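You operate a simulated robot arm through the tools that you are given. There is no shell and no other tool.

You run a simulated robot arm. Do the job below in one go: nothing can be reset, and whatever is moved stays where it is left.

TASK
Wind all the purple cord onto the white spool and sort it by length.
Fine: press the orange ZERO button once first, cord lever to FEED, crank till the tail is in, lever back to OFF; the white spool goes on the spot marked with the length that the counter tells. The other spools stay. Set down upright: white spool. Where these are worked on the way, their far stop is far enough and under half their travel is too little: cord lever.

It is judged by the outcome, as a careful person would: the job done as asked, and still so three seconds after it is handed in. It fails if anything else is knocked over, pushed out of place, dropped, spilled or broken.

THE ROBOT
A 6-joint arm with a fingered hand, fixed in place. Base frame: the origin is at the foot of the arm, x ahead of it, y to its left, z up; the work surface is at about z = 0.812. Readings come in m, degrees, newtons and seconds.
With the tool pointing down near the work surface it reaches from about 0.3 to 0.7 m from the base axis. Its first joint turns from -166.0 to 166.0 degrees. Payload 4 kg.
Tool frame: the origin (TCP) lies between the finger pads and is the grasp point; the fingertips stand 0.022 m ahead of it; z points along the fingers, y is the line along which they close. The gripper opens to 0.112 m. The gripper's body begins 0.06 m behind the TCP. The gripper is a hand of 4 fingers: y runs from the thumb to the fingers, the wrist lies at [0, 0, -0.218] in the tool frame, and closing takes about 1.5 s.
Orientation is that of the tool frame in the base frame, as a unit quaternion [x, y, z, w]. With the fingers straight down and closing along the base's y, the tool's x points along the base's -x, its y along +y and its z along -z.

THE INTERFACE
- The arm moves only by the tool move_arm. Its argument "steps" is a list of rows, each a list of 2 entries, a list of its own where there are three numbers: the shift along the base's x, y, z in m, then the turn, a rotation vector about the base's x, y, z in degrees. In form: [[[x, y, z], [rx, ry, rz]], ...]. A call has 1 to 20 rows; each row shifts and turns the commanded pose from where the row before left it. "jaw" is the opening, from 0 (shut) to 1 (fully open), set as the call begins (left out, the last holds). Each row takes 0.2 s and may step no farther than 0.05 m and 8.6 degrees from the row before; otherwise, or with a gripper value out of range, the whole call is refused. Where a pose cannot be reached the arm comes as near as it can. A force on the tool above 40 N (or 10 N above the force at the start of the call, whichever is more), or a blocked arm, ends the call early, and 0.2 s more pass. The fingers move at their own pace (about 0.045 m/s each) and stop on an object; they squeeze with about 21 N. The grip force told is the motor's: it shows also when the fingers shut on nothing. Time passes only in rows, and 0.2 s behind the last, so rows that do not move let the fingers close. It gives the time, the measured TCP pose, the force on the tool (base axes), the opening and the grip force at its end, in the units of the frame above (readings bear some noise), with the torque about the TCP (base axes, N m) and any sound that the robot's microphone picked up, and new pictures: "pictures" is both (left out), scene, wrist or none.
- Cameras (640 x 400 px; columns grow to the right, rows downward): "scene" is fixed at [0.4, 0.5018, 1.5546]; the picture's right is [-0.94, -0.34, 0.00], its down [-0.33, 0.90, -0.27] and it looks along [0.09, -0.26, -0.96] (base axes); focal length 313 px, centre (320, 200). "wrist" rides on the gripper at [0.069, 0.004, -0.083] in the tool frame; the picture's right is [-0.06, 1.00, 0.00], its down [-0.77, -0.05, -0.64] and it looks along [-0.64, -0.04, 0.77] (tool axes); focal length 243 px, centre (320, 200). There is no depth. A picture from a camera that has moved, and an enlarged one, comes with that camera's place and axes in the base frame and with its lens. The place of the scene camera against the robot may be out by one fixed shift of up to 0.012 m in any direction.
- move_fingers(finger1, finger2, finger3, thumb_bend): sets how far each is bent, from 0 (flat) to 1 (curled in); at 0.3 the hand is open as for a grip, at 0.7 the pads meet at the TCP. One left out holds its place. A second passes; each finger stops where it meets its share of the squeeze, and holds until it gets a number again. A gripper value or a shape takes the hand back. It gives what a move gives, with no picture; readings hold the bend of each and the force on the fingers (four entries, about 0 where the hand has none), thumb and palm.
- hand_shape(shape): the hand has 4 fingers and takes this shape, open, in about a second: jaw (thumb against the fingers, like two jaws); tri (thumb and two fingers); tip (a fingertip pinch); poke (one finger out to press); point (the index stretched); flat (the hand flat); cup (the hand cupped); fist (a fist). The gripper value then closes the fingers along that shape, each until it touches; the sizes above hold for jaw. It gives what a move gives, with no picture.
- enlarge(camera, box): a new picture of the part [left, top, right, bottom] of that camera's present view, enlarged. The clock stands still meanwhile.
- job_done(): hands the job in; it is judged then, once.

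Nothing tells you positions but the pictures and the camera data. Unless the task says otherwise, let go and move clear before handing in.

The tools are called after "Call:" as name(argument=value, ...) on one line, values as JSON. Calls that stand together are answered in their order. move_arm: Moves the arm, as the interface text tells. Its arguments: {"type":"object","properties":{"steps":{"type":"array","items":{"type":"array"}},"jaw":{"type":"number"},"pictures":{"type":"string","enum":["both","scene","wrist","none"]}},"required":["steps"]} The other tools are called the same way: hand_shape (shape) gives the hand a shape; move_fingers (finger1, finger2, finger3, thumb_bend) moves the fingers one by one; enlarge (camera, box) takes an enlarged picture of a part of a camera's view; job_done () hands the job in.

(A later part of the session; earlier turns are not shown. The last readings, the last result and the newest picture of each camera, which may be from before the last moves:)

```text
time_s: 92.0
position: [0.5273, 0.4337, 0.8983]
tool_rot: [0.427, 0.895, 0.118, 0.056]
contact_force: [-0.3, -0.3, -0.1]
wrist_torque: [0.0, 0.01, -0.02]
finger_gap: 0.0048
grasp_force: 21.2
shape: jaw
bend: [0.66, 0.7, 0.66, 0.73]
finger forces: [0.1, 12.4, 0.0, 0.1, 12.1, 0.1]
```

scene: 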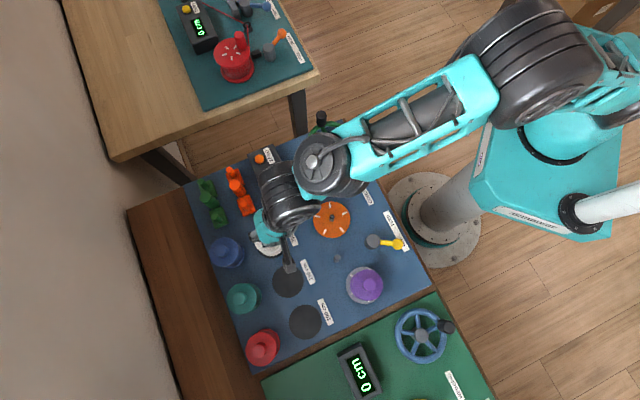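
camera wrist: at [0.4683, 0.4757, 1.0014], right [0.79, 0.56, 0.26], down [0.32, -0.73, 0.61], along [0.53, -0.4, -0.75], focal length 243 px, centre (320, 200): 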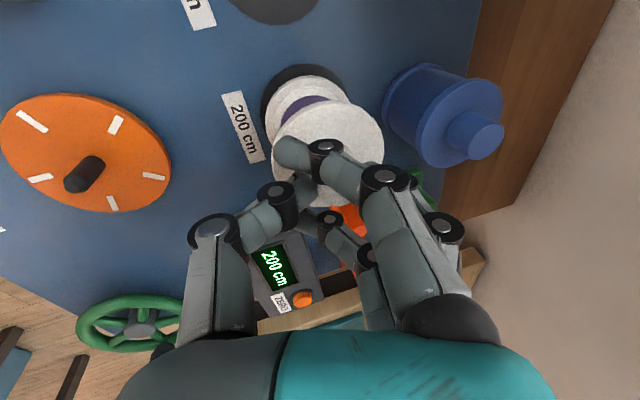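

Call:
move_arm(steps=[[[0, 0, -0.0015], [0, 0, 0]], [[0, 0, 0], [0, 0, 0]]], pictures="none")

Call:
enlarge(camera="wrist", box=[220, 40, 400, 164])

```text
time_s: 92.6
position: [0.5262, 0.4328, 0.8971]
tool_rot: [0.427, 0.895, 0.118, 0.056]
contact_force: [1.5, 0.4, 3.1]
wrist_torque: [0.0, -0.07, -0.01]
finger_gap: 0.0049
grasp_force: 20.8
shape: jaw
bend: [0.66, 0.7, 0.66, 0.73]
finger forces: [0.1, 12.7, 0.0, 0.1, 12.3, 0.1]
```

```text
3.23 times, centred on (310, 102) of wrist
camera zoom: at [0.4688, 0.4765, 0.9788], right [0.79, 0.56, 0.26], down [0.32, -0.73, 0.61], along [0.53, -0.4, -0.75], focal length 783 px, centre (352, 516)
```

zoom: 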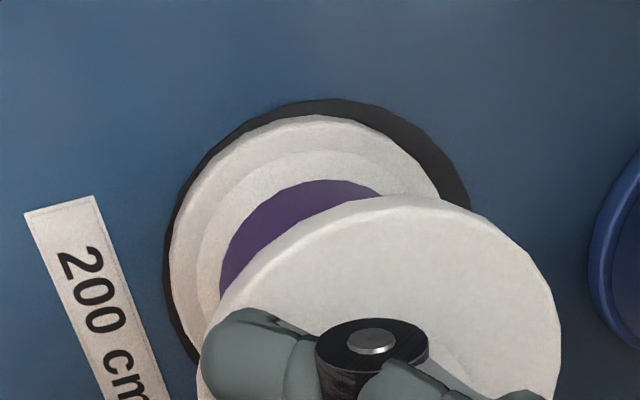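

Contact at last: 3 N upward, with the base inside the black spot. I'll press down 1 mm to seat it flat, then loosen the fingers slightly.

Call:
move_arm(steps=[[[0, 0, -0.001], [0, 0, 0]], [[0, 0, 0], [0, 0, 0]]], pictures="none")

Call:
move_arm(steps=[[[0, 0, 0], [0, 0, 0]], [[0, 0, 0], [0, 0, 0]], [[0, 0, 0], [0, 0, 0]]], jaw=0.12, pictures="both")

Call:
enlarge(camera="wrist", box=[160, 40, 480, 240])

```text
time_s: 93.2
position: [0.5269, 0.4336, 0.8982]
tool_rot: [0.427, 0.895, 0.118, 0.055]
contact_force: [0.1, -2.4, 6.1]
wrist_torque: [0.0, -0.04, -0.07]
finger_gap: 0.0048
grasp_force: 20.4
shape: jaw
bend: [0.66, 0.7, 0.66, 0.74]
finger forces: [0.1, 12.4, 0.0, 0.0, 12.9, 0.0]
```

```text
time_s: 94.0
position: [0.5265, 0.4322, 0.8967]
tool_rot: [0.427, 0.895, 0.119, 0.057]
contact_force: [1.6, 2.1, 7.9]
wrist_torque: [0.05, -0.05, 0.0]
finger_gap: 0.0149
grasp_force: 0.1
shape: jaw
bend: [0.72, 0.71, 0.72, 0.71]
finger forces: [0.1, 3.9, 0.1, 0.1, 5.1, 0.1]
camera wrist: at [0.4683, 0.4769, 0.9782], right [0.79, 0.56, 0.26], down [0.32, -0.73, 0.61], along [0.53, -0.4, -0.75], focal length 243 px, centre (320, 200)
```

scene: 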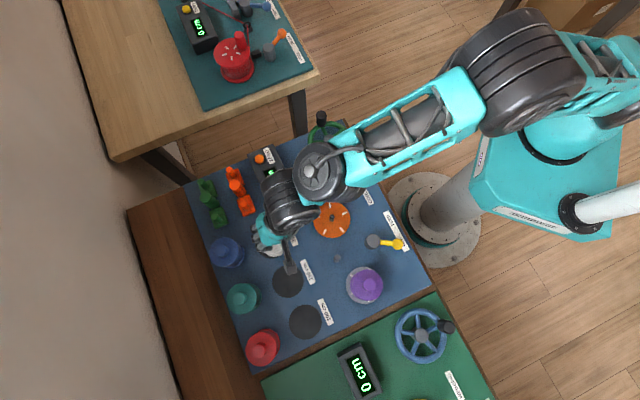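
wrist: 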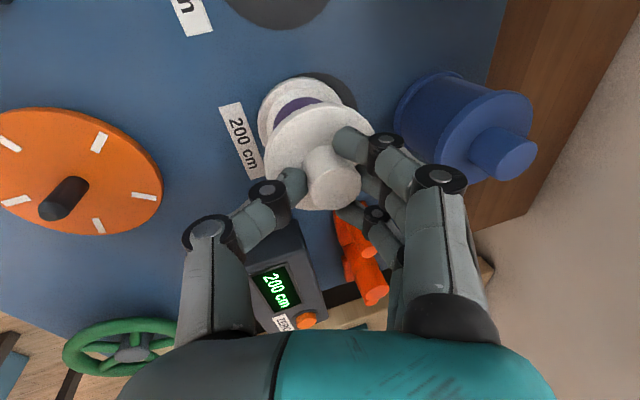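

```text
2.00 times, centred on (320, 140) of wrist
camera zoom: at [0.4683, 0.4769, 0.9782], right [0.79, 0.56, 0.26], down [0.32, -0.73, 0.61], along [0.53, -0.4, -0.75], focal length 485 px, centre (320, 320)
```

zoom: 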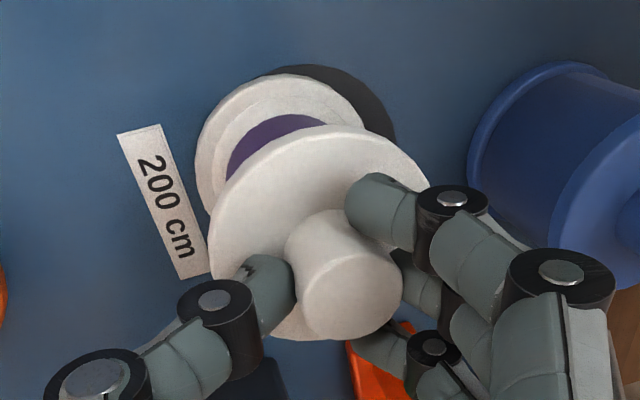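

The fingers have loosened; re-centring nudged the spool a few millimetres, but it is upright on the board and still over the spot. I'll relieve the downward press first and then open further in small stages.

Call:
move_arm(steps=[[[0, 0, 0.0018], [0, 0, 0]], [[0, 0, 0], [0, 0, 0]]], pictures="none")

Call:
move_arm(steps=[[[0, 0, 0], [0, 0, 0]], [[0, 0, 0], [0, 0, 0]], [[0, 0, 0], [0, 0, 0]]], jaw=0.22, pictures="wrist")

Call:
enlarge(camera="wrist", box=[160, 40, 480, 240])

```text
time_s: 94.6
position: [0.5254, 0.4326, 0.8986]
tool_rot: [0.427, 0.895, 0.118, 0.056]
contact_force: [1.0, 0.9, 2.5]
wrist_torque: [0.01, -0.01, -0.01]
finger_gap: 0.0147
grasp_force: 0.2
shape: jaw
bend: [0.72, 0.71, 0.72, 0.7]
finger forces: [0.0, 3.1, 0.0, 0.0, 2.6, 0.1]
```

```text
time_s: 95.4
position: [0.5257, 0.4321, 0.8991]
tool_rot: [0.427, 0.895, 0.117, 0.057]
contact_force: [0.8, 0.8, 2.2]
wrist_torque: [-0.01, 0.01, 0.01]
finger_gap: 0.0238
grasp_force: 0.1
shape: jaw
bend: [0.73, 0.73, 0.73, 0.71]
finger forces: [0.0, 0.5, 0.0, 0.1, 2.9, 0.0]
camera wrist: at [0.4678, 0.4766, 0.98], right [0.79, 0.56, 0.26], down [0.32, -0.73, 0.61], along [0.53, -0.4, -0.75], focal length 243 px, centre (320, 200)
```

wrist: 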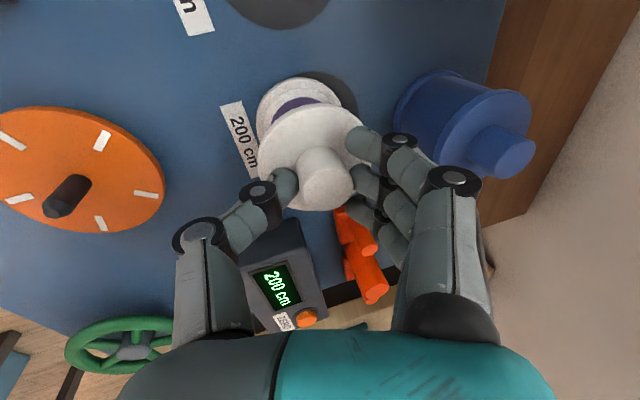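

```text
2.00 times, centred on (320, 140) of wrist
camera zoom: at [0.4678, 0.4766, 0.98], right [0.79, 0.56, 0.26], down [0.32, -0.73, 0.61], along [0.53, -0.4, -0.75], focal length 485 px, centre (320, 320)
```

zoom: 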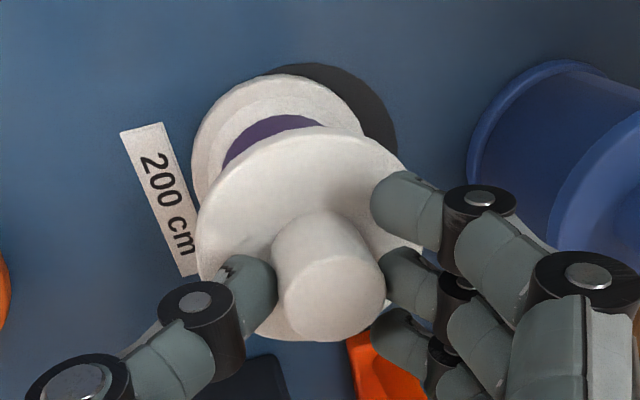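

The thumb tip is now resting lightly on the flange and dragging it a little. I'll raise the hand straight up before opening any further.

Call:
move_arm(steps=[[[0, 0, 0.004], [0, 0, 0]], [[0, 0, 0.006], [0, 0, 0]], [[0, 0, 0], [0, 0, 0]]], pictures="wrist")

Call:
enlarge(camera="wrist", box=[160, 40, 480, 240])

Call:
enlarge(camera="scene", box=[210, 190, 338, 270])

```text
time_s: 96.2
position: [0.525, 0.4316, 0.9074]
tool_rot: [0.427, 0.895, 0.118, 0.056]
contact_force: [0.7, 0.1, 0.4]
wrist_torque: [-0.01, -0.03, 0.0]
finger_gap: 0.0244
grasp_force: 0.0
shape: jaw
bend: [0.73, 0.73, 0.73, 0.7]
finger forces: [0.1, 0.1, 0.1, 0.0, 0.0, 0.1]
camera wrist: at [0.4676, 0.4761, 0.989], right [0.79, 0.56, 0.26], down [0.32, -0.73, 0.61], along [0.53, -0.4, -0.75], focal length 243 px, centre (320, 200)
```

wrist: 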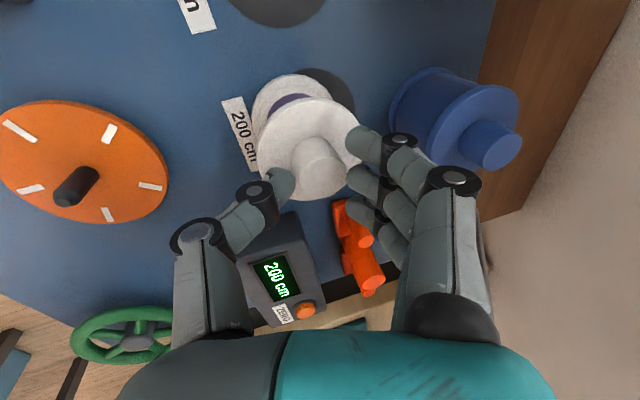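

```text
2.00 times, centred on (320, 140) of wrist
camera zoom: at [0.4676, 0.4761, 0.989], right [0.79, 0.56, 0.26], down [0.32, -0.73, 0.61], along [0.53, -0.4, -0.75], focal length 485 px, centre (320, 320)
```

zoom: 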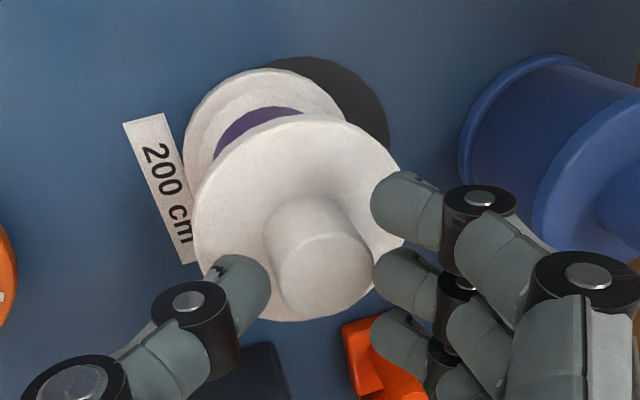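

```text
5.00 times, centred on (274, 230) of scene
camera zoom: at [0.4, 0.5018, 1.5546], right [-0.94, -0.34, 0.0], down [-0.33, 0.9, -0.27], along [0.09, -0.26, -0.96], focal length 1567 px, centre (550, 50)
```

zoom: 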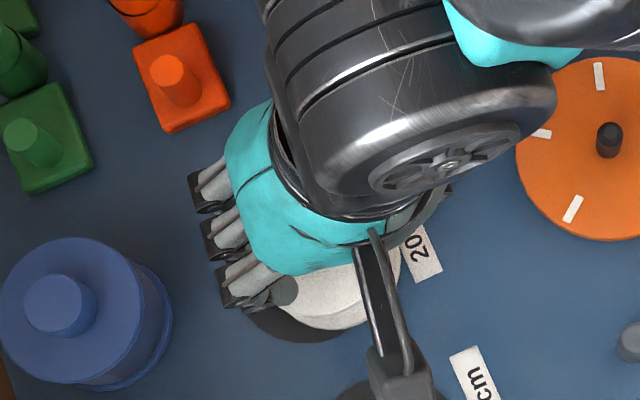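

The hand is free of the spool (all forces zero) and the spool stands upright, but it looks about 1 cm toward the label side of the spot. I'll lift clear first and measure it from above.

Call:
move_arm(steps=[[[0, 0, 0.012], [0, 0, 0]], [[0, 0, 0.02], [0, 0, 0]], [[0, 0, 0.03], [0, 0, 0]], [[0, 0, 0.03], [0, 0, 0]]], pictures="none")

Call:
move_arm(steps=[[[-0.03, -0.025, 0.01], [0, 0, 0]], [[-0.03, -0.025, 0.01], [0, 0, 0]], [[-0.03, -0.025, 0.01], [0, 0, 0]], [[-0.03, -0.025, 0], [0, 0, 0]], [[0, 0, 0], [0, 0, 0]]], jaw=1, pictures="both")

Call:
enlarge(camera="scene", box=[200, 190, 328, 270])

```text
time_s: 97.2
position: [0.5258, 0.4325, 1.0007]
tool_rot: [0.427, 0.895, 0.118, 0.056]
contact_force: [-0.2, 0.3, 0.1]
wrist_torque: [0.0, -0.01, 0.01]
finger_gap: 0.0245
grasp_force: 0.1
shape: jaw
bend: [0.73, 0.73, 0.73, 0.7]
finger forces: [0.0, 0.0, 0.0, 0.0, 0.1, 0.1]
```

```text
time_s: 98.4
position: [0.4044, 0.3318, 1.0289]
tool_rot: [0.427, 0.895, 0.118, 0.057]
contact_force: [-0.1, 0.0, -0.5]
wrist_torque: [0.01, -0.02, -0.01]
finger_gap: 0.112
grasp_force: 0.0
shape: jaw
bend: [0.3, 0.3, 0.3, 0.3]
finger forces: [0.0, 0.0, 0.1, 0.0, 0.0, 0.0]
camera wrist: at [0.3458, 0.3757, 1.1105], right [0.79, 0.56, 0.26], down [0.32, -0.73, 0.61], along [0.53, -0.4, -0.75], focal length 243 px, centre (320, 200)
```

scene: 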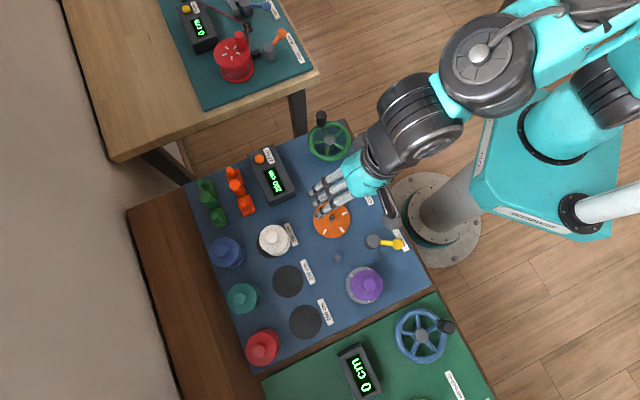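
wrist: 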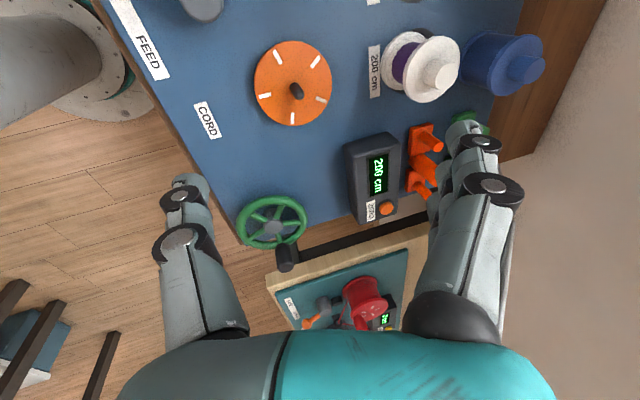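

```text
5.00 times, centred on (264, 230) of scene
camera zoom: at [0.4, 0.5018, 1.5546], right [-0.94, -0.34, 0.0], down [-0.33, 0.9, -0.27], along [0.09, -0.26, -0.96], focal length 1567 px, centre (600, 50)
```

zoom: 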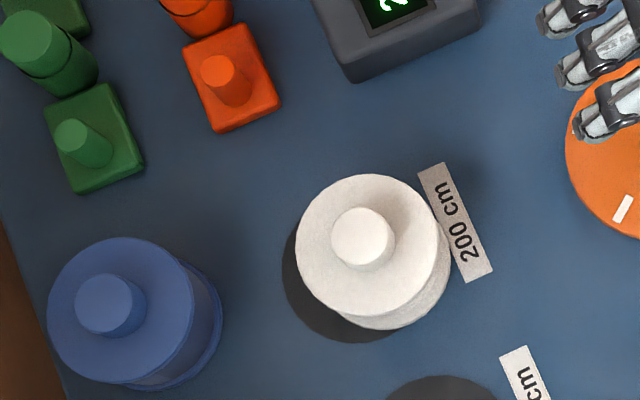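

The spool stands upright on the 200 cm spot but is about 11 mm off its centre, toward the robot. I'll nudge it low at the base with one finger, so first I level the hand, turn it so the finger's side faces the push direction, and lean it slightly back.

Call:
move_arm(steps=[[[0, 0, 0], [-4.72, 5.83, 0]], [[0, 0, 0], [-4.72, 5.83, 0]], [[0, 0, 0], [0, 0, 7.9]], [[0, 0, 0], [0, 0, 7.9]], [[0, 0, 0], [0, 0, 7.9]], [[0, 0, 0], [0, 0, 7.9]], [[0, 0, 0], [0, 0, 7.9]], [[0, 0, 0], [0, 0, 7.9]], [[0, 0, 0], [0, 0, 7.9]], [[0, 0, 0], [0, 0, 7.9]], [[0, 0, 0], [0, 0, 7.9]], [[0, 0, 0], [0, 0, 7.9]], [[0, 0, 0], [2.35, -4.4, 0]], [[0, 0, 0], [2.35, -4.4, 0]], [[0, 0, 0], [0, 0, 0]]], pictures="none")

Call:
move_fingers(finger1=1.0, finger2=1.0, finger3=0.45, thumb_bend=0.3)

Call:
move_arm(steps=[[[0, 0, 0], [0, 0, 0]]], pictures="both")

Call:
enlarge(camera="wrist", box=[240, 80, 560, 280])

Call:
enlarge(camera="scene", box=[240, 120, 400, 240])

```text
time_s: 101.6
position: [0.4064, 0.3321, 1.0297]
tool_rot: [-0.241, 0.967, 0.021, 0.085]
contact_force: [0.0, -0.2, 0.5]
wrist_torque: [-0.03, -0.02, 0.02]
finger_gap: 0.1118
grasp_force: 0.1
shape: jaw
bend: [0.3, 0.3, 0.3, 0.3]
finger forces: [0.1, 0.1, 0.0, 0.0, 0.0, 0.0]
```

```text
time_s: 102.6
position: [0.4051, 0.3328, 1.0297]
tool_rot: [-0.241, 0.967, 0.021, 0.084]
contact_force: [-0.5, -0.5, 0.9]
wrist_torque: [0.01, -0.01, -0.01]
finger_gap: 0.049
grasp_force: 0.0
shape: fingers
bend: [1.0, 1.0, 0.45, 0.3]
finger forces: [0.0, 0.1, 0.0, 0.0, 0.0, 0.0]
```

```text
time_s: 103.0
position: [0.4057, 0.3334, 1.0297]
tool_rot: [-0.241, 0.967, 0.021, 0.085]
contact_force: [-0.7, -0.1, -0.6]
wrist_torque: [0.01, -0.04, 0.03]
finger_gap: 0.0487
grasp_force: 0.0
shape: fingers
bend: [1.0, 1.0, 0.45, 0.3]
finger forces: [0.1, 0.1, 0.0, 0.1, 0.0, 0.1]
camera wrist: at [0.3299, 0.2985, 1.0995], right [-0.41, 0.91, 0.01], down [0.59, 0.26, 0.76], along [0.69, 0.32, -0.64], focal length 243 px, centre (320, 200)
```

scene: 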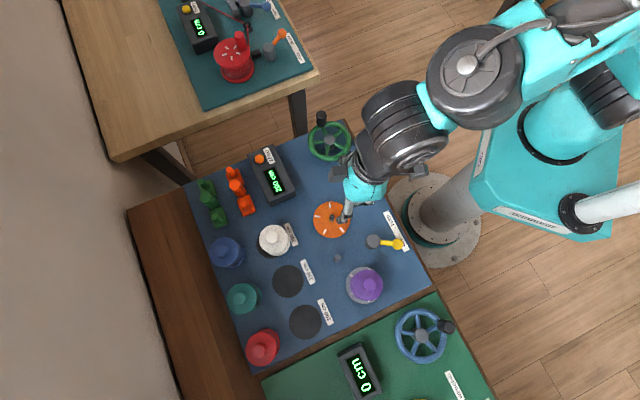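
wrist: 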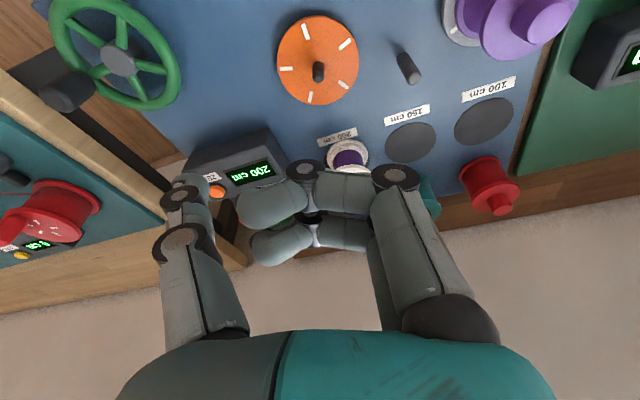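

```text
2.00 times, centred on (400, 180) of wrist
camera zoom: at [0.3299, 0.2985, 1.0995], right [-0.41, 0.91, 0.01], down [0.59, 0.26, 0.76], along [0.69, 0.32, -0.64], focal length 485 px, centre (160, 240)
```

zoom: 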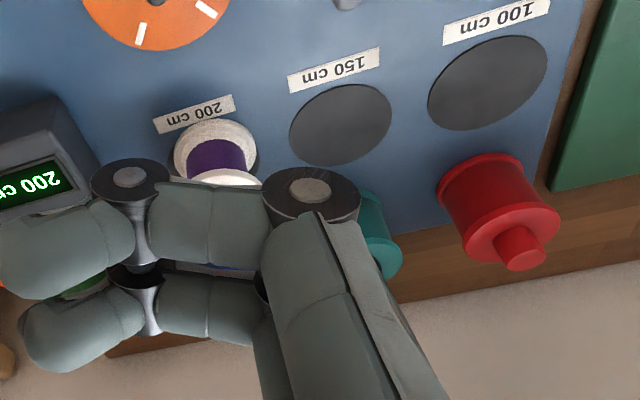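

```text
3.33 times, centred on (320, 180) of scene
camera zoom: at [0.4, 0.5018, 1.5546], right [-0.94, -0.34, 0.0], down [-0.33, 0.9, -0.27], along [0.09, -0.26, -0.96], focal length 1044 px, centre (320, 267)
```

zoom: 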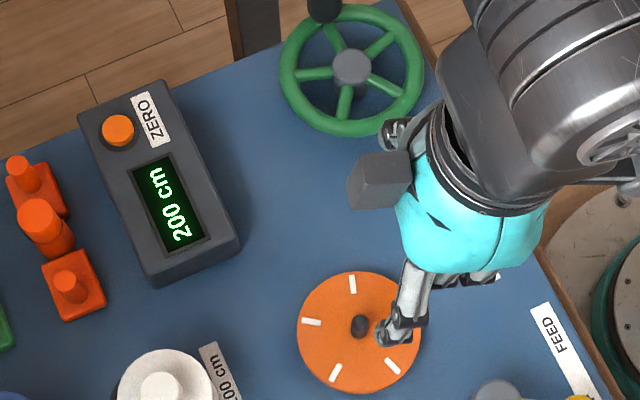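

With only finger 3 out, its tip is hidden from the wrist camera, so a push would be partly blind. A safer way is to take the knob again with a level hand, slide the spool the 11 mm on the board, and let go. I'll reset the hand to level and board-aligned and go above the spool.

Call:
hand_shape(shape="jaw")

Call:
move_arm(steps=[[[0, 0, 0], [-2.35, 4.4, 0]], [[0, 0, 0], [-2.35, 4.4, 0]], [[0, 0, 0], [0, 0, 8.5]], [[0, 0, 0], [0, 0, 8.5]], [[0.028, 0.025, -0.01], [0, 0, 0]], [[0.028, 0.025, -0.01], [0, 0, 0]], [[0.028, 0.025, -0.012], [0, 0, 0]], [[0.028, 0.025, -0.02], [0, 0, 0]], [[0, 0, 0], [0, 0, 0]]], pictures="both")

Call:
enlarge(camera="wrist", box=[160, 40, 480, 240])

```text
time_s: 103.9
position: [0.406, 0.333, 1.0309]
tool_rot: [-0.242, 0.966, 0.022, 0.085]
contact_force: [-0.3, -0.8, 0.4]
wrist_torque: [0.0, 0.0, 0.02]
finger_gap: 0.112
grasp_force: 0.1
shape: jaw
bend: [0.3, 0.3, 0.3, 0.3]
finger forces: [0.0, 0.0, 0.0, 0.0, 0.0, 0.0]
```

```text
time_s: 105.9
position: [0.5173, 0.4312, 0.9761]
tool_rot: [-0.382, 0.924, -0.001, -0.001]
contact_force: [0.6, 0.6, -0.3]
wrist_torque: [0.0, 0.02, 0.02]
finger_gap: 0.112
grasp_force: 0.1
shape: jaw
bend: [0.3, 0.3, 0.3, 0.3]
finger forces: [0.0, 0.0, 0.1, 0.0, 0.0, 0.0]
camera wrist: at [0.4645, 0.3857, 1.0602], right [-0.66, 0.75, 0.0], down [0.58, 0.51, 0.64], along [0.48, 0.42, -0.77], focal length 243 px, centre (320, 200)
```

scene: 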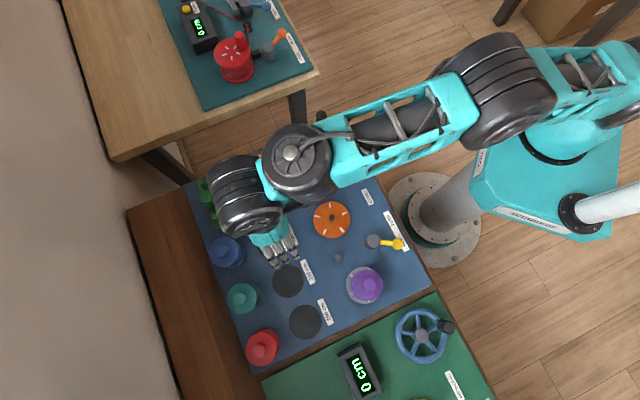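
wrist: 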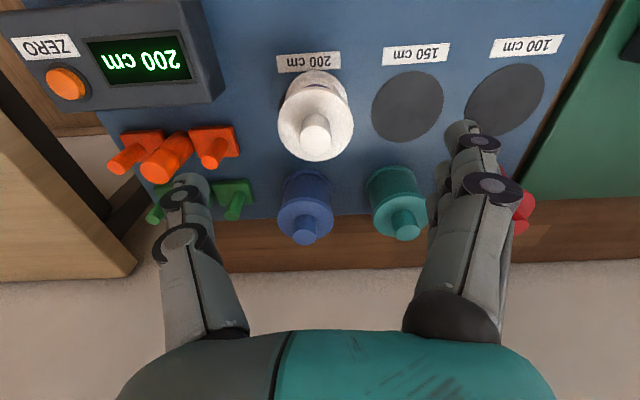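

```text
2.00 times, centred on (320, 140) of wrist
camera zoom: at [0.4645, 0.3857, 1.0602], right [-0.66, 0.75, 0.0], down [0.58, 0.51, 0.64], along [0.48, 0.42, -0.77], focal length 485 px, centre (320, 320)
```

zoom: 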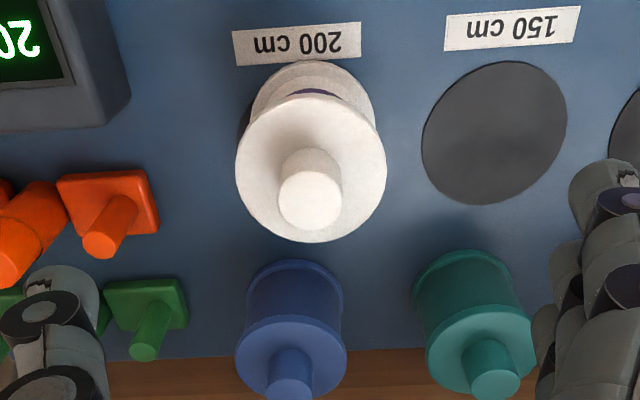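

The spool axis is at about (0.5305, 0.438), with the knob top near z = 0.885 and the flange near 0.858; it needs to move about (+0.009, +0.003). I'll bring the open hand down around the knob.

Call:
move_arm(steps=[[[0.009, 0.0021, -0.015], [0, 0, 0]], [[0.0086, 0.0021, -0.02], [0, 0, 0]], [[0, 0, -0.02], [0, 0, 0]], [[0, 0, -0.015], [0, 0, 0]], [[0, 0, 0], [0, 0, 0]]], pictures="wrist")

Call:
enlarge(camera="wrist", box=[160, 80, 480, 280])

```text
time_s: 107.1
position: [0.5372, 0.4388, 0.9076]
tool_rot: [-0.383, 0.924, 0.0, 0.0]
contact_force: [0.3, -0.1, -0.1]
wrist_torque: [0.0, 0.0, -0.02]
finger_gap: 0.1118
grasp_force: 0.1
shape: jaw
bend: [0.3, 0.3, 0.3, 0.3]
finger forces: [0.0, 0.0, 0.0, 0.0, 0.0, 0.0]
camera wrist: at [0.4837, 0.3938, 0.9908], right [-0.66, 0.75, 0.0], down [0.58, 0.51, 0.64], along [0.48, 0.42, -0.77], focal length 243 px, centre (320, 200)
```

wrist: 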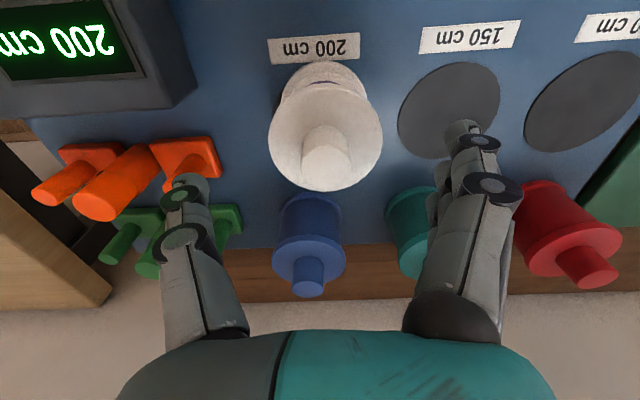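

```text
2.00 times, centred on (320, 180) of wrist
camera zoom: at [0.4837, 0.3938, 0.9908], right [-0.66, 0.75, 0.0], down [0.58, 0.51, 0.64], along [0.48, 0.42, -0.77], focal length 485 px, centre (320, 240)
```

zoom: 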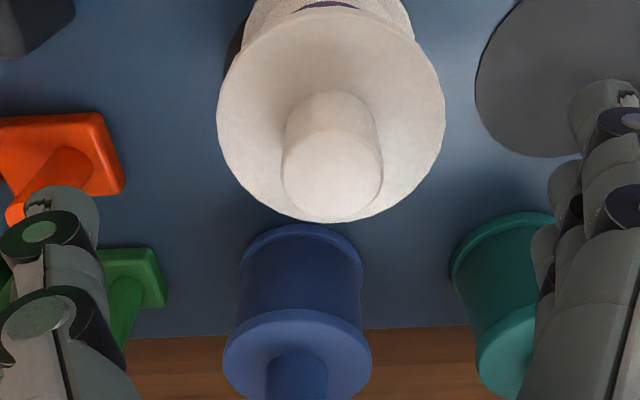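

The hand is about 4 mm too far out relative to the knob. I'll correct that, lower to z ≈ 0.902, and close.

Call:
move_arm(steps=[[[-0.0021, -0.0035, 0], [0, 0, 0]], [[0, 0, -0.0055], [0, 0, 0]], [[0, 0, 0], [0, 0, 0]]], pictures="none")

Call:
move_arm(steps=[[[0, 0, 0], [0, 0, 0]], [[0, 0, 0], [0, 0, 0]], [[0, 0, 0], [0, 0, 0]], [[0, 0, 0], [0, 0, 0]], [[0, 0, 0], [0, 0, 0]], [[0, 0, 0], [0, 0, 0]], [[0, 0, 0], [0, 0, 0]], [[0, 0, 0], [0, 0, 0]], [[0, 0, 0], [0, 0, 0]]], jaw=0, pictures="wrist")

Call:
enlarge(camera="wrist", box=[160, 80, 480, 280])

```text
time_s: 107.9
position: [0.5343, 0.4355, 0.9018]
tool_rot: [-0.383, 0.924, 0.001, 0.0]
contact_force: [-0.8, 1.1, -0.1]
wrist_torque: [0.0, -0.01, -0.01]
finger_gap: 0.112
grasp_force: 0.0
shape: jaw
bend: [0.3, 0.3, 0.3, 0.3]
finger forces: [0.1, 0.0, 0.1, 0.0, 0.0, 0.0]
```

```text
time_s: 109.9
position: [0.5348, 0.4348, 0.9027]
tool_rot: [-0.382, 0.924, 0.0, 0.0]
contact_force: [0.4, -0.2, 1.3]
wrist_torque: [0.04, -0.03, 0.03]
finger_gap: 0.007
grasp_force: 21.0
shape: jaw
bend: [0.69, 0.72, 0.66, 0.71]
finger forces: [5.2, 10.6, 0.1, 0.0, 16.4, 0.0]
camera wrist: at [0.4814, 0.39, 0.9855], right [-0.66, 0.75, 0.0], down [0.58, 0.51, 0.64], along [0.48, 0.42, -0.77], focal length 243 px, centre (320, 200)
```

wrist: 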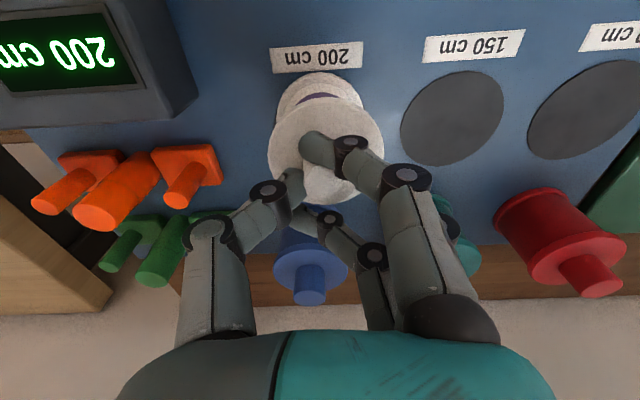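

```text
2.00 times, centred on (320, 180) of wrist
camera zoom: at [0.4814, 0.39, 0.9855], right [-0.66, 0.75, 0.0], down [0.58, 0.51, 0.64], along [0.48, 0.42, -0.77], focal length 485 px, centre (320, 240)
```

zoom: 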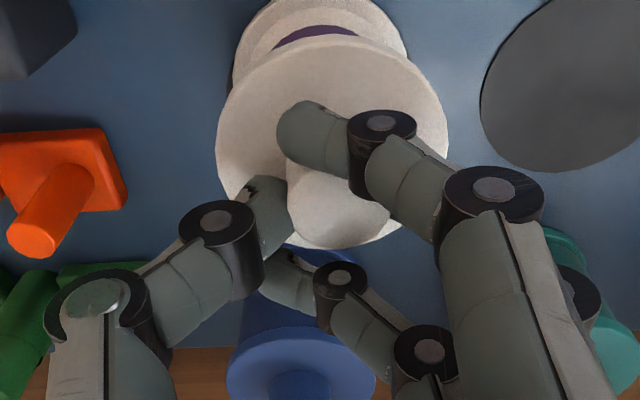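

A balanced grip on the knob this time (about 16 N each side). I'll slide the spool gently toward the spot's centre.

Call:
move_arm(steps=[[[0.003, 0.001, 0.0003], [0, 0, 0]], [[0.003, 0.0012, 0], [0, 0, 0]], [[0.003, 0.0012, 0], [0, 0, 0]], [[0, 0, 0], [0, 0, 0]]], pictures="both")

Call:
enlarge(camera="wrist", box=[160, 80, 480, 280])

Call:
enlarge(camera="scene", box=[200, 190, 328, 270])

```text
time_s: 110.9
position: [0.5436, 0.4368, 0.9035]
tool_rot: [-0.383, 0.924, 0.0, 0.0]
contact_force: [-0.8, -0.2, 2.5]
wrist_torque: [0.04, 0.06, 0.07]
finger_gap: 0.0061
grasp_force: 21.0
shape: jaw
bend: [0.7, 0.71, 0.66, 0.71]
finger forces: [3.8, 10.2, 0.1, 0.1, 14.8, 0.0]
camera wrist: at [0.4895, 0.392, 0.9864], right [-0.66, 0.75, 0.0], down [0.58, 0.51, 0.64], along [0.48, 0.42, -0.77], focal length 243 px, centre (320, 200)
```

scene: 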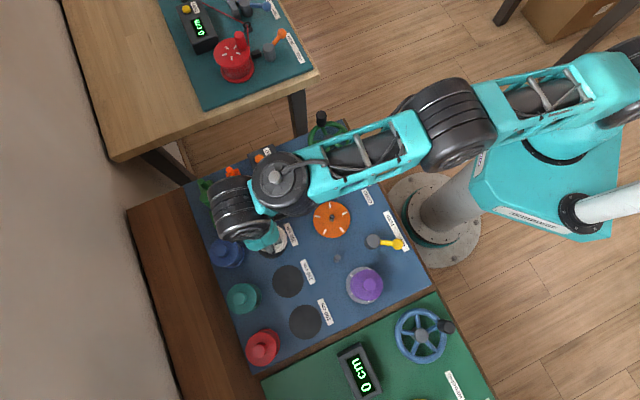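
wrist: 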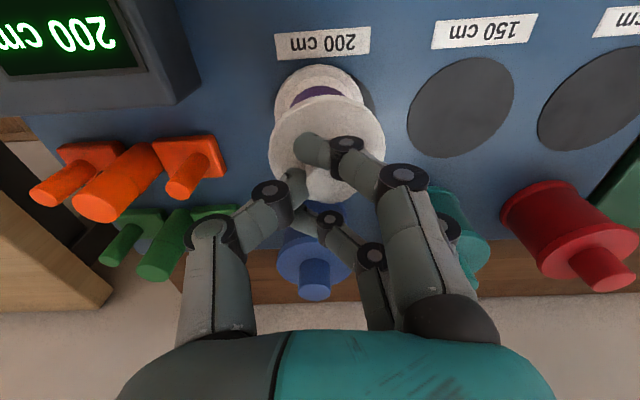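

```text
2.00 times, centred on (320, 180) of wrist
camera zoom: at [0.4895, 0.392, 0.9864], right [-0.66, 0.75, 0.0], down [0.58, 0.51, 0.64], along [0.48, 0.42, -0.77], focal length 485 px, centre (320, 240)
```

zoom: 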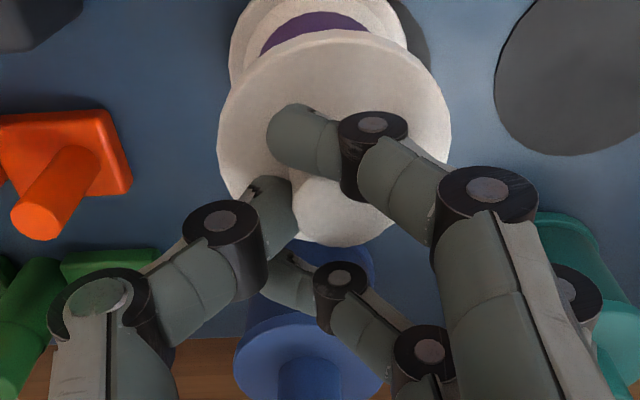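

```text
5.00 times, centred on (264, 230) of scene
camera zoom: at [0.4, 0.5018, 1.5546], right [-0.94, -0.34, 0.0], down [-0.33, 0.9, -0.27], along [0.09, -0.26, -0.96], focal length 1567 px, centre (600, 50)
```

zoom: 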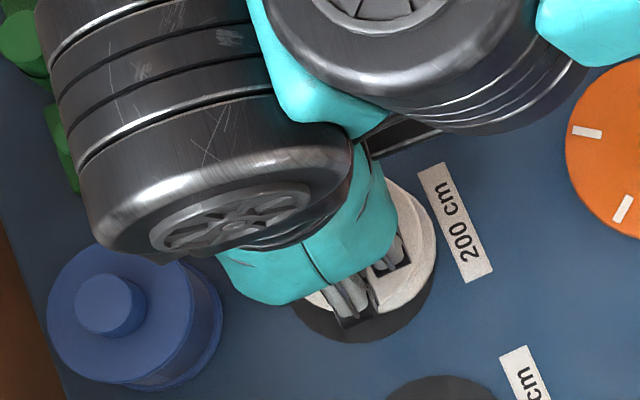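

The spool moved well in x, but it is now about 9 mm short in y. I'll slide it further in +y.

Call:
move_arm(steps=[[[0.0003, 0.003, 0], [0, 0, 0]], [[0.0003, 0.003, 0], [0, 0, 0]], [[0.0003, 0.0025, 0], [0, 0, 0]], [[0, 0, 0], [0, 0, 0]]], pictures="both")

Call:
enlarge(camera="wrist", box=[160, 60, 480, 260])

Call:
enlarge(camera="scene", box=[200, 190, 328, 270])

```text
time_s: 111.9
position: [0.5446, 0.4445, 0.9041]
tool_rot: [-0.383, 0.924, 0.0, 0.0]
contact_force: [-0.3, -2.2, 10.3]
wrist_torque: [-0.05, 0.06, 0.01]
finger_gap: 0.0067
grasp_force: 21.4
shape: jaw
bend: [0.71, 0.71, 0.66, 0.73]
finger forces: [3.5, 10.7, 0.1, 0.0, 16.4, 0.1]
camera wrist: at [0.4906, 0.3997, 0.9868], right [-0.66, 0.75, 0.0], down [0.57, 0.51, 0.64], along [0.48, 0.42, -0.77], focal length 243 px, centre (320, 200)
```

scene: 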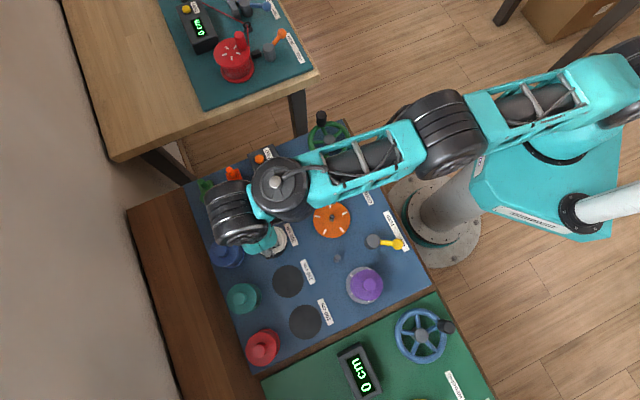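
wrist: 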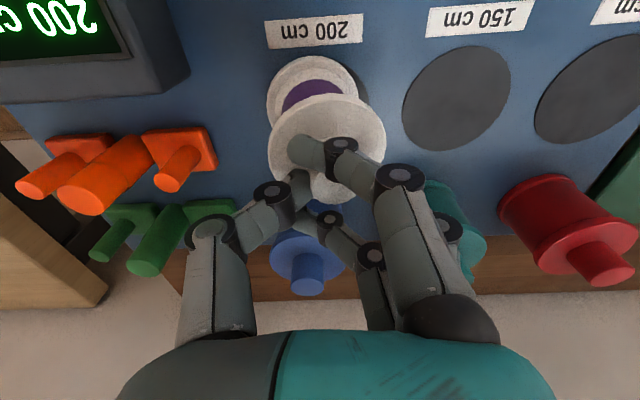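

```text
2.00 times, centred on (320, 160) of wrist
camera zoom: at [0.4906, 0.3997, 0.9868], right [-0.66, 0.75, 0.0], down [0.57, 0.51, 0.64], along [0.48, 0.42, -0.77], focal length 485 px, centre (320, 280)
```

zoom: 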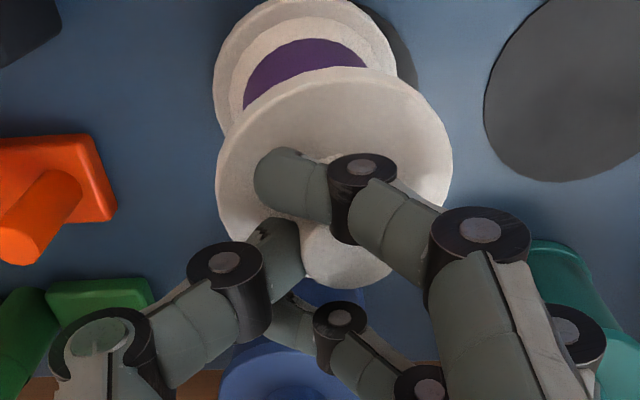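

```text
5.00 times, centred on (264, 230) of scene
camera zoom: at [0.4, 0.5018, 1.5546], right [-0.94, -0.34, 0.0], down [-0.33, 0.9, -0.27], along [0.09, -0.26, -0.96], focal length 1567 px, centre (600, 50)
```

zoom: 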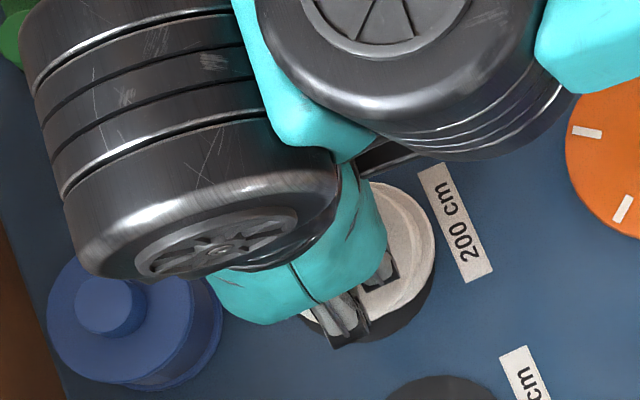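

The spool is tilting rather than sliding, because its base drags on the board. I'll lift it slightly off the board, correct the lean by tilting the hand as before, and set it down on centre.

Call:
move_arm(steps=[[[0, 0, 0.005], [0, 0, 0]], [[0, 0, 0.008], [0, 0, 0]], [[0, 0, 0.007], [0, 0, 0]], [[0, 0, 0], [0, 0, 0]], [[0, 0, 0], [0, 0, 0]]], pictures="both")

Call:
enlarge(camera="wrist", box=[160, 40, 480, 240])

Call:
enlarge(camera="scene", box=[200, 190, 328, 270])

```text
time_s: 113.1
position: [0.546, 0.4444, 0.9224]
tool_rot: [-0.383, 0.924, 0.0, 0.001]
contact_force: [-0.2, -0.9, 0.6]
wrist_torque: [-0.03, -0.03, 0.01]
finger_gap: 0.0056
grasp_force: 21.0
shape: jaw
bend: [0.71, 0.7, 0.66, 0.73]
finger forces: [0.8, 11.7, 0.1, 0.1, 11.8, 0.0]
camera wrist: at [0.492, 0.3989, 1.0055], right [-0.66, 0.75, 0.0], down [0.58, 0.51, 0.64], along [0.48, 0.42, -0.77], focal length 243 px, centre (320, 200)
```

scene: 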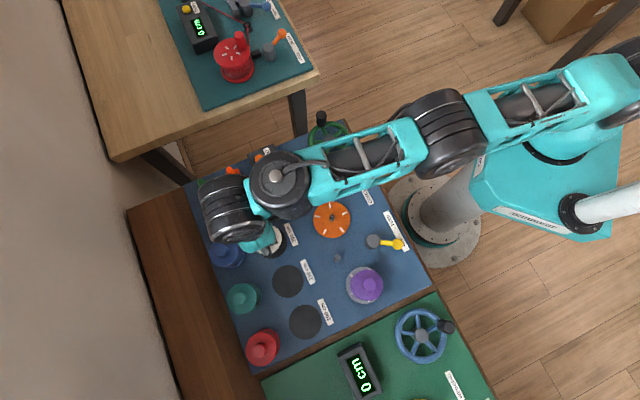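
wrist: 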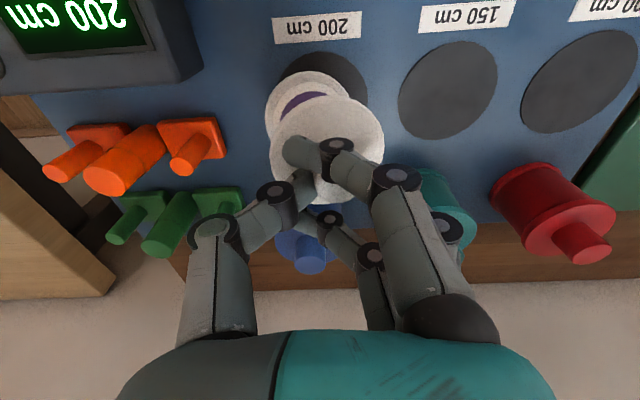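

```text
2.00 times, centred on (320, 140) of wrist
camera zoom: at [0.492, 0.3989, 1.0055], right [-0.66, 0.75, 0.0], down [0.58, 0.51, 0.64], along [0.48, 0.42, -0.77], focal length 485 px, centre (320, 320)
```

zoom: 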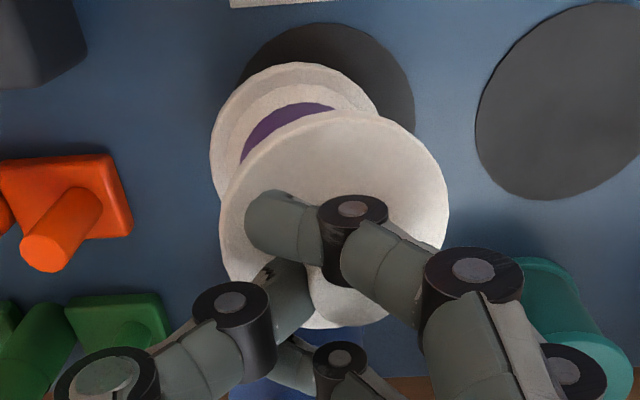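

```text
5.00 times, centred on (264, 230) of scene
camera zoom: at [0.4, 0.5018, 1.5546], right [-0.94, -0.34, 0.0], down [-0.33, 0.9, -0.27], along [0.09, -0.26, -0.96], focal length 1567 px, centre (600, 50)
```

zoom: 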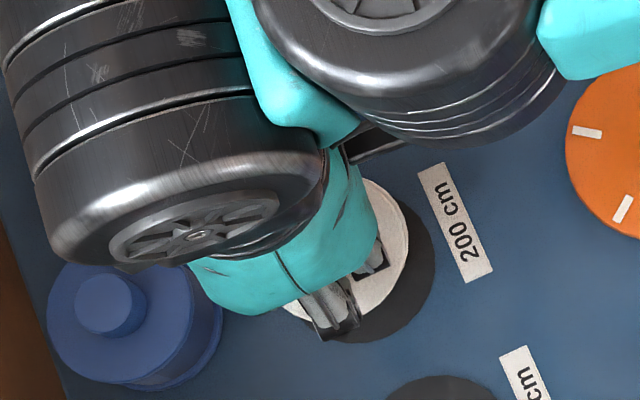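

The lean is again about 14°, toward the finger side. I'll back off inward, turn the hand −96° and lean it toward the base as before, so the spool is upright within reach.

Call:
move_arm(steps=[[[-0.012, -0.012, 0.012], [0, 0, 0]], [[-0.012, -0.012, 0.012], [0, 0, 0]], [[-0.012, -0.012, 0.012], [0, 0, 0]], [[-0.012, -0.012, 0.012], [0, 0, 0]], [[0, 0, 0], [0, 0, -8]], [[0, 0, 0], [0, 0, -8]], [[0, 0, 0], [0, 0, -8]], [[0, 0, 0], [0, 0, -8]], [[0, 0, 0], [0, 0, -8]], [[0, 0, 0], [0, 0, -8]], [[0, 0, 0], [0, 0, -8]], [[0, 0, 0], [0, 0, -8]], [[0, 0, 0], [0, 0, -8]], [[0, 0, 0], [0, 0, -8]], [[0, 0, 0], [0, 0, -8]], [[0, 0, 0], [0, 0, -8]], [[0, 0, 0], [4.3, -5.3, 0]], [[0, 0, 0], [4.3, -5.3, 0]], [[0, 0, 0], [0, 0, 0]]], pictures="both")

Call:
enlarge(camera="wrist", box=[160, 20, 480, 240])

Call:
enlarge(camera="scene", box=[210, 180, 338, 260])

```text
time_s: 117.1
position: [0.4954, 0.397, 0.9711]
tool_rot: [0.427, 0.896, 0.108, 0.052]
contact_force: [-0.2, -0.2, -0.6]
wrist_torque: [0.02, -0.01, -0.01]
finger_gap: 0.0051
grasp_force: 20.7
shape: jaw
bend: [0.71, 0.7, 0.66, 0.73]
finger forces: [1.1, 11.7, 0.0, 0.0, 11.8, 0.0]
camera wrist: at [0.4393, 0.4419, 1.053], right [0.79, 0.56, 0.24], down [0.33, -0.72, 0.61], along [0.51, -0.41, -0.75], focal length 243 px, centre (320, 200)
```

scene: 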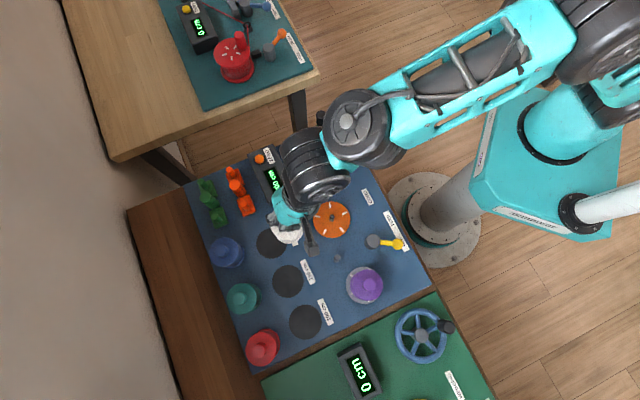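
wrist: 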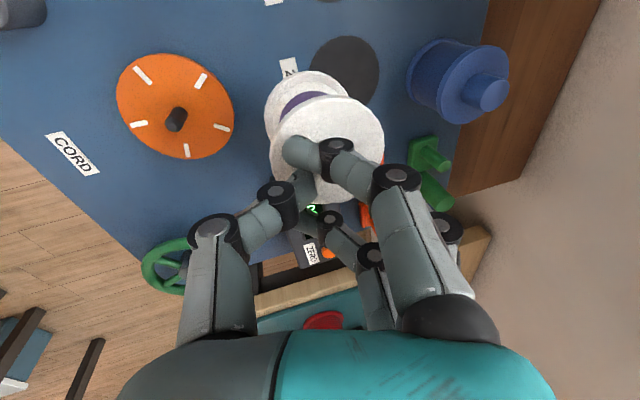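

```text
1.82 times, centred on (320, 130) of wrist
camera zoom: at [0.4393, 0.4419, 1.053], right [0.79, 0.56, 0.24], down [0.33, -0.72, 0.61], along [0.51, -0.41, -0.75], focal length 441 px, centre (320, 327)
```

zoom: 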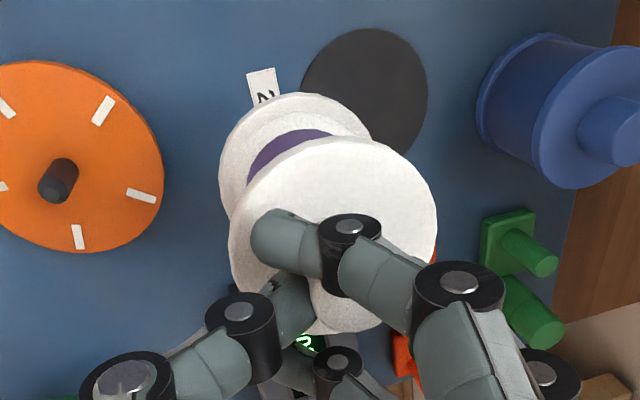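

```text
5.00 times, centred on (274, 220) of scene
camera zoom: at [0.4, 0.5018, 1.5546], right [-0.94, -0.34, 0.0], down [-0.33, 0.9, -0.27], along [0.09, -0.26, -0.96], focal length 1567 px, centre (550, 100)
```

zoom: 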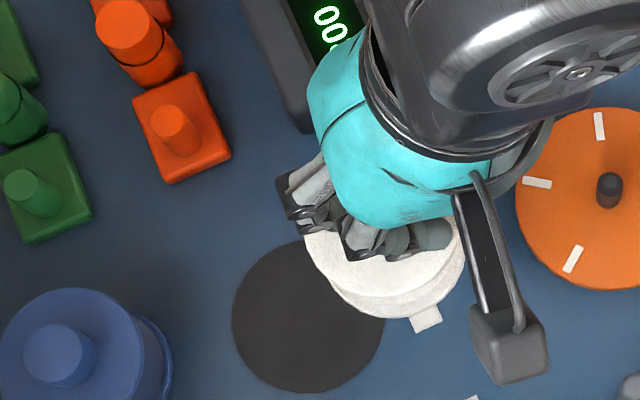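

The spool is upright again, and this view gives the base at (0.5035, 0.410) and the spot at (0.5385, 0.445). I'll move across by that difference and lower most of the way.

Call:
move_arm(steps=[[[0.0175, 0.0175, 0], [0, 0, 0]], [[0.0175, 0.0174, 0], [0, 0, 0]], [[0, 0, -0.02], [0, 0, 0]], [[0, 0, -0.02], [0, 0, 0]], [[0, 0, -0.018], [0, 0, 0]], [[0, 0, 0], [0, 0, 0]]], pictures="both")

Call:
enlarge(camera="wrist", box=[160, 20, 480, 240])

Call:
enlarge(camera="scene", box=[200, 190, 328, 270])

```text
time_s: 118.5
position: [0.5302, 0.433, 0.913]
tool_rot: [0.427, 0.896, 0.108, 0.051]
contact_force: [0.5, -0.1, -1.1]
wrist_torque: [-0.01, -0.02, 0.03]
finger_gap: 0.0053
grasp_force: 21.0
shape: jaw
bend: [0.71, 0.7, 0.66, 0.73]
finger forces: [1.6, 11.8, 0.0, 0.0, 11.8, 0.0]
camera wrist: at [0.4743, 0.4775, 0.9944], right [0.79, 0.56, 0.24], down [0.33, -0.72, 0.61], along [0.51, -0.41, -0.75], focal length 243 px, centre (320, 200)
```

scene: 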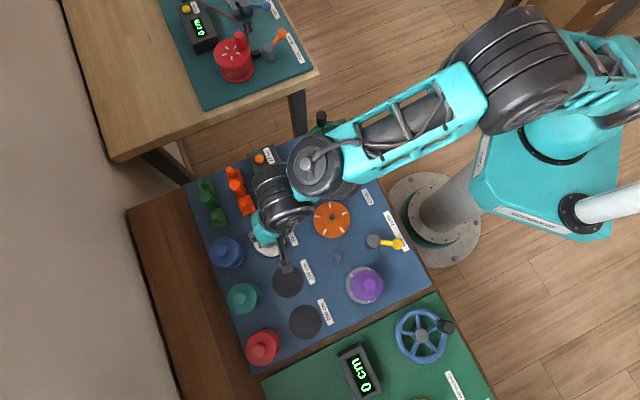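
wrist: 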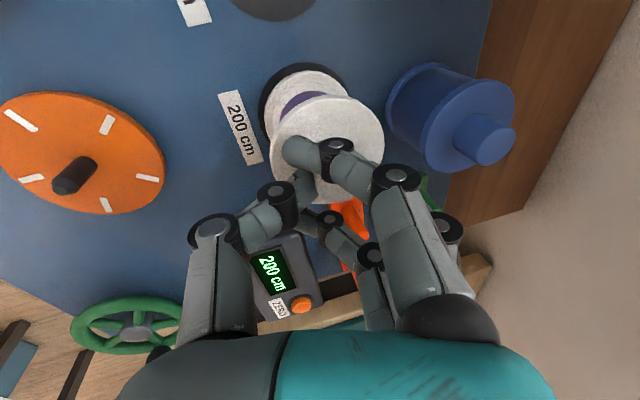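

```text
1.82 times, centred on (320, 130) of wrist
camera zoom: at [0.4743, 0.4775, 0.9944], right [0.79, 0.56, 0.24], down [0.33, -0.72, 0.61], along [0.51, -0.41, -0.75], focal length 441 px, centre (320, 327)
```

zoom: 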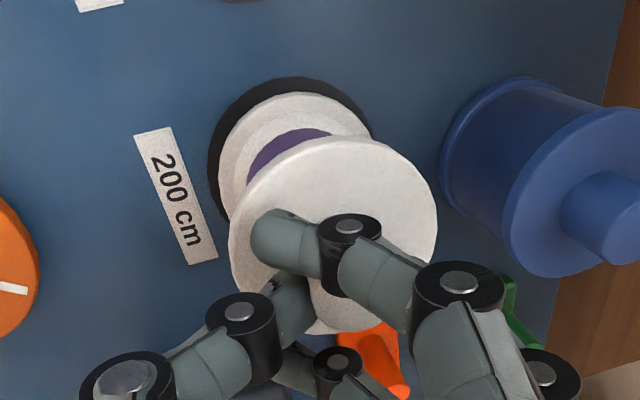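

```text
5.00 times, centred on (264, 230) of scene
camera zoom: at [0.4, 0.5018, 1.5546], right [-0.94, -0.34, 0.0], down [-0.33, 0.9, -0.27], along [0.09, -0.26, -0.96], focal length 1567 px, centre (600, 50)
```

zoom: 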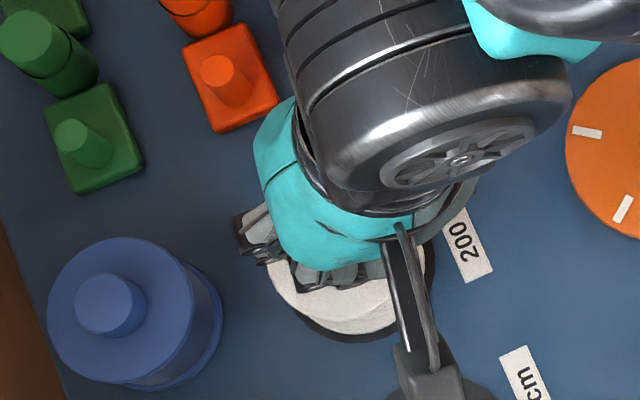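

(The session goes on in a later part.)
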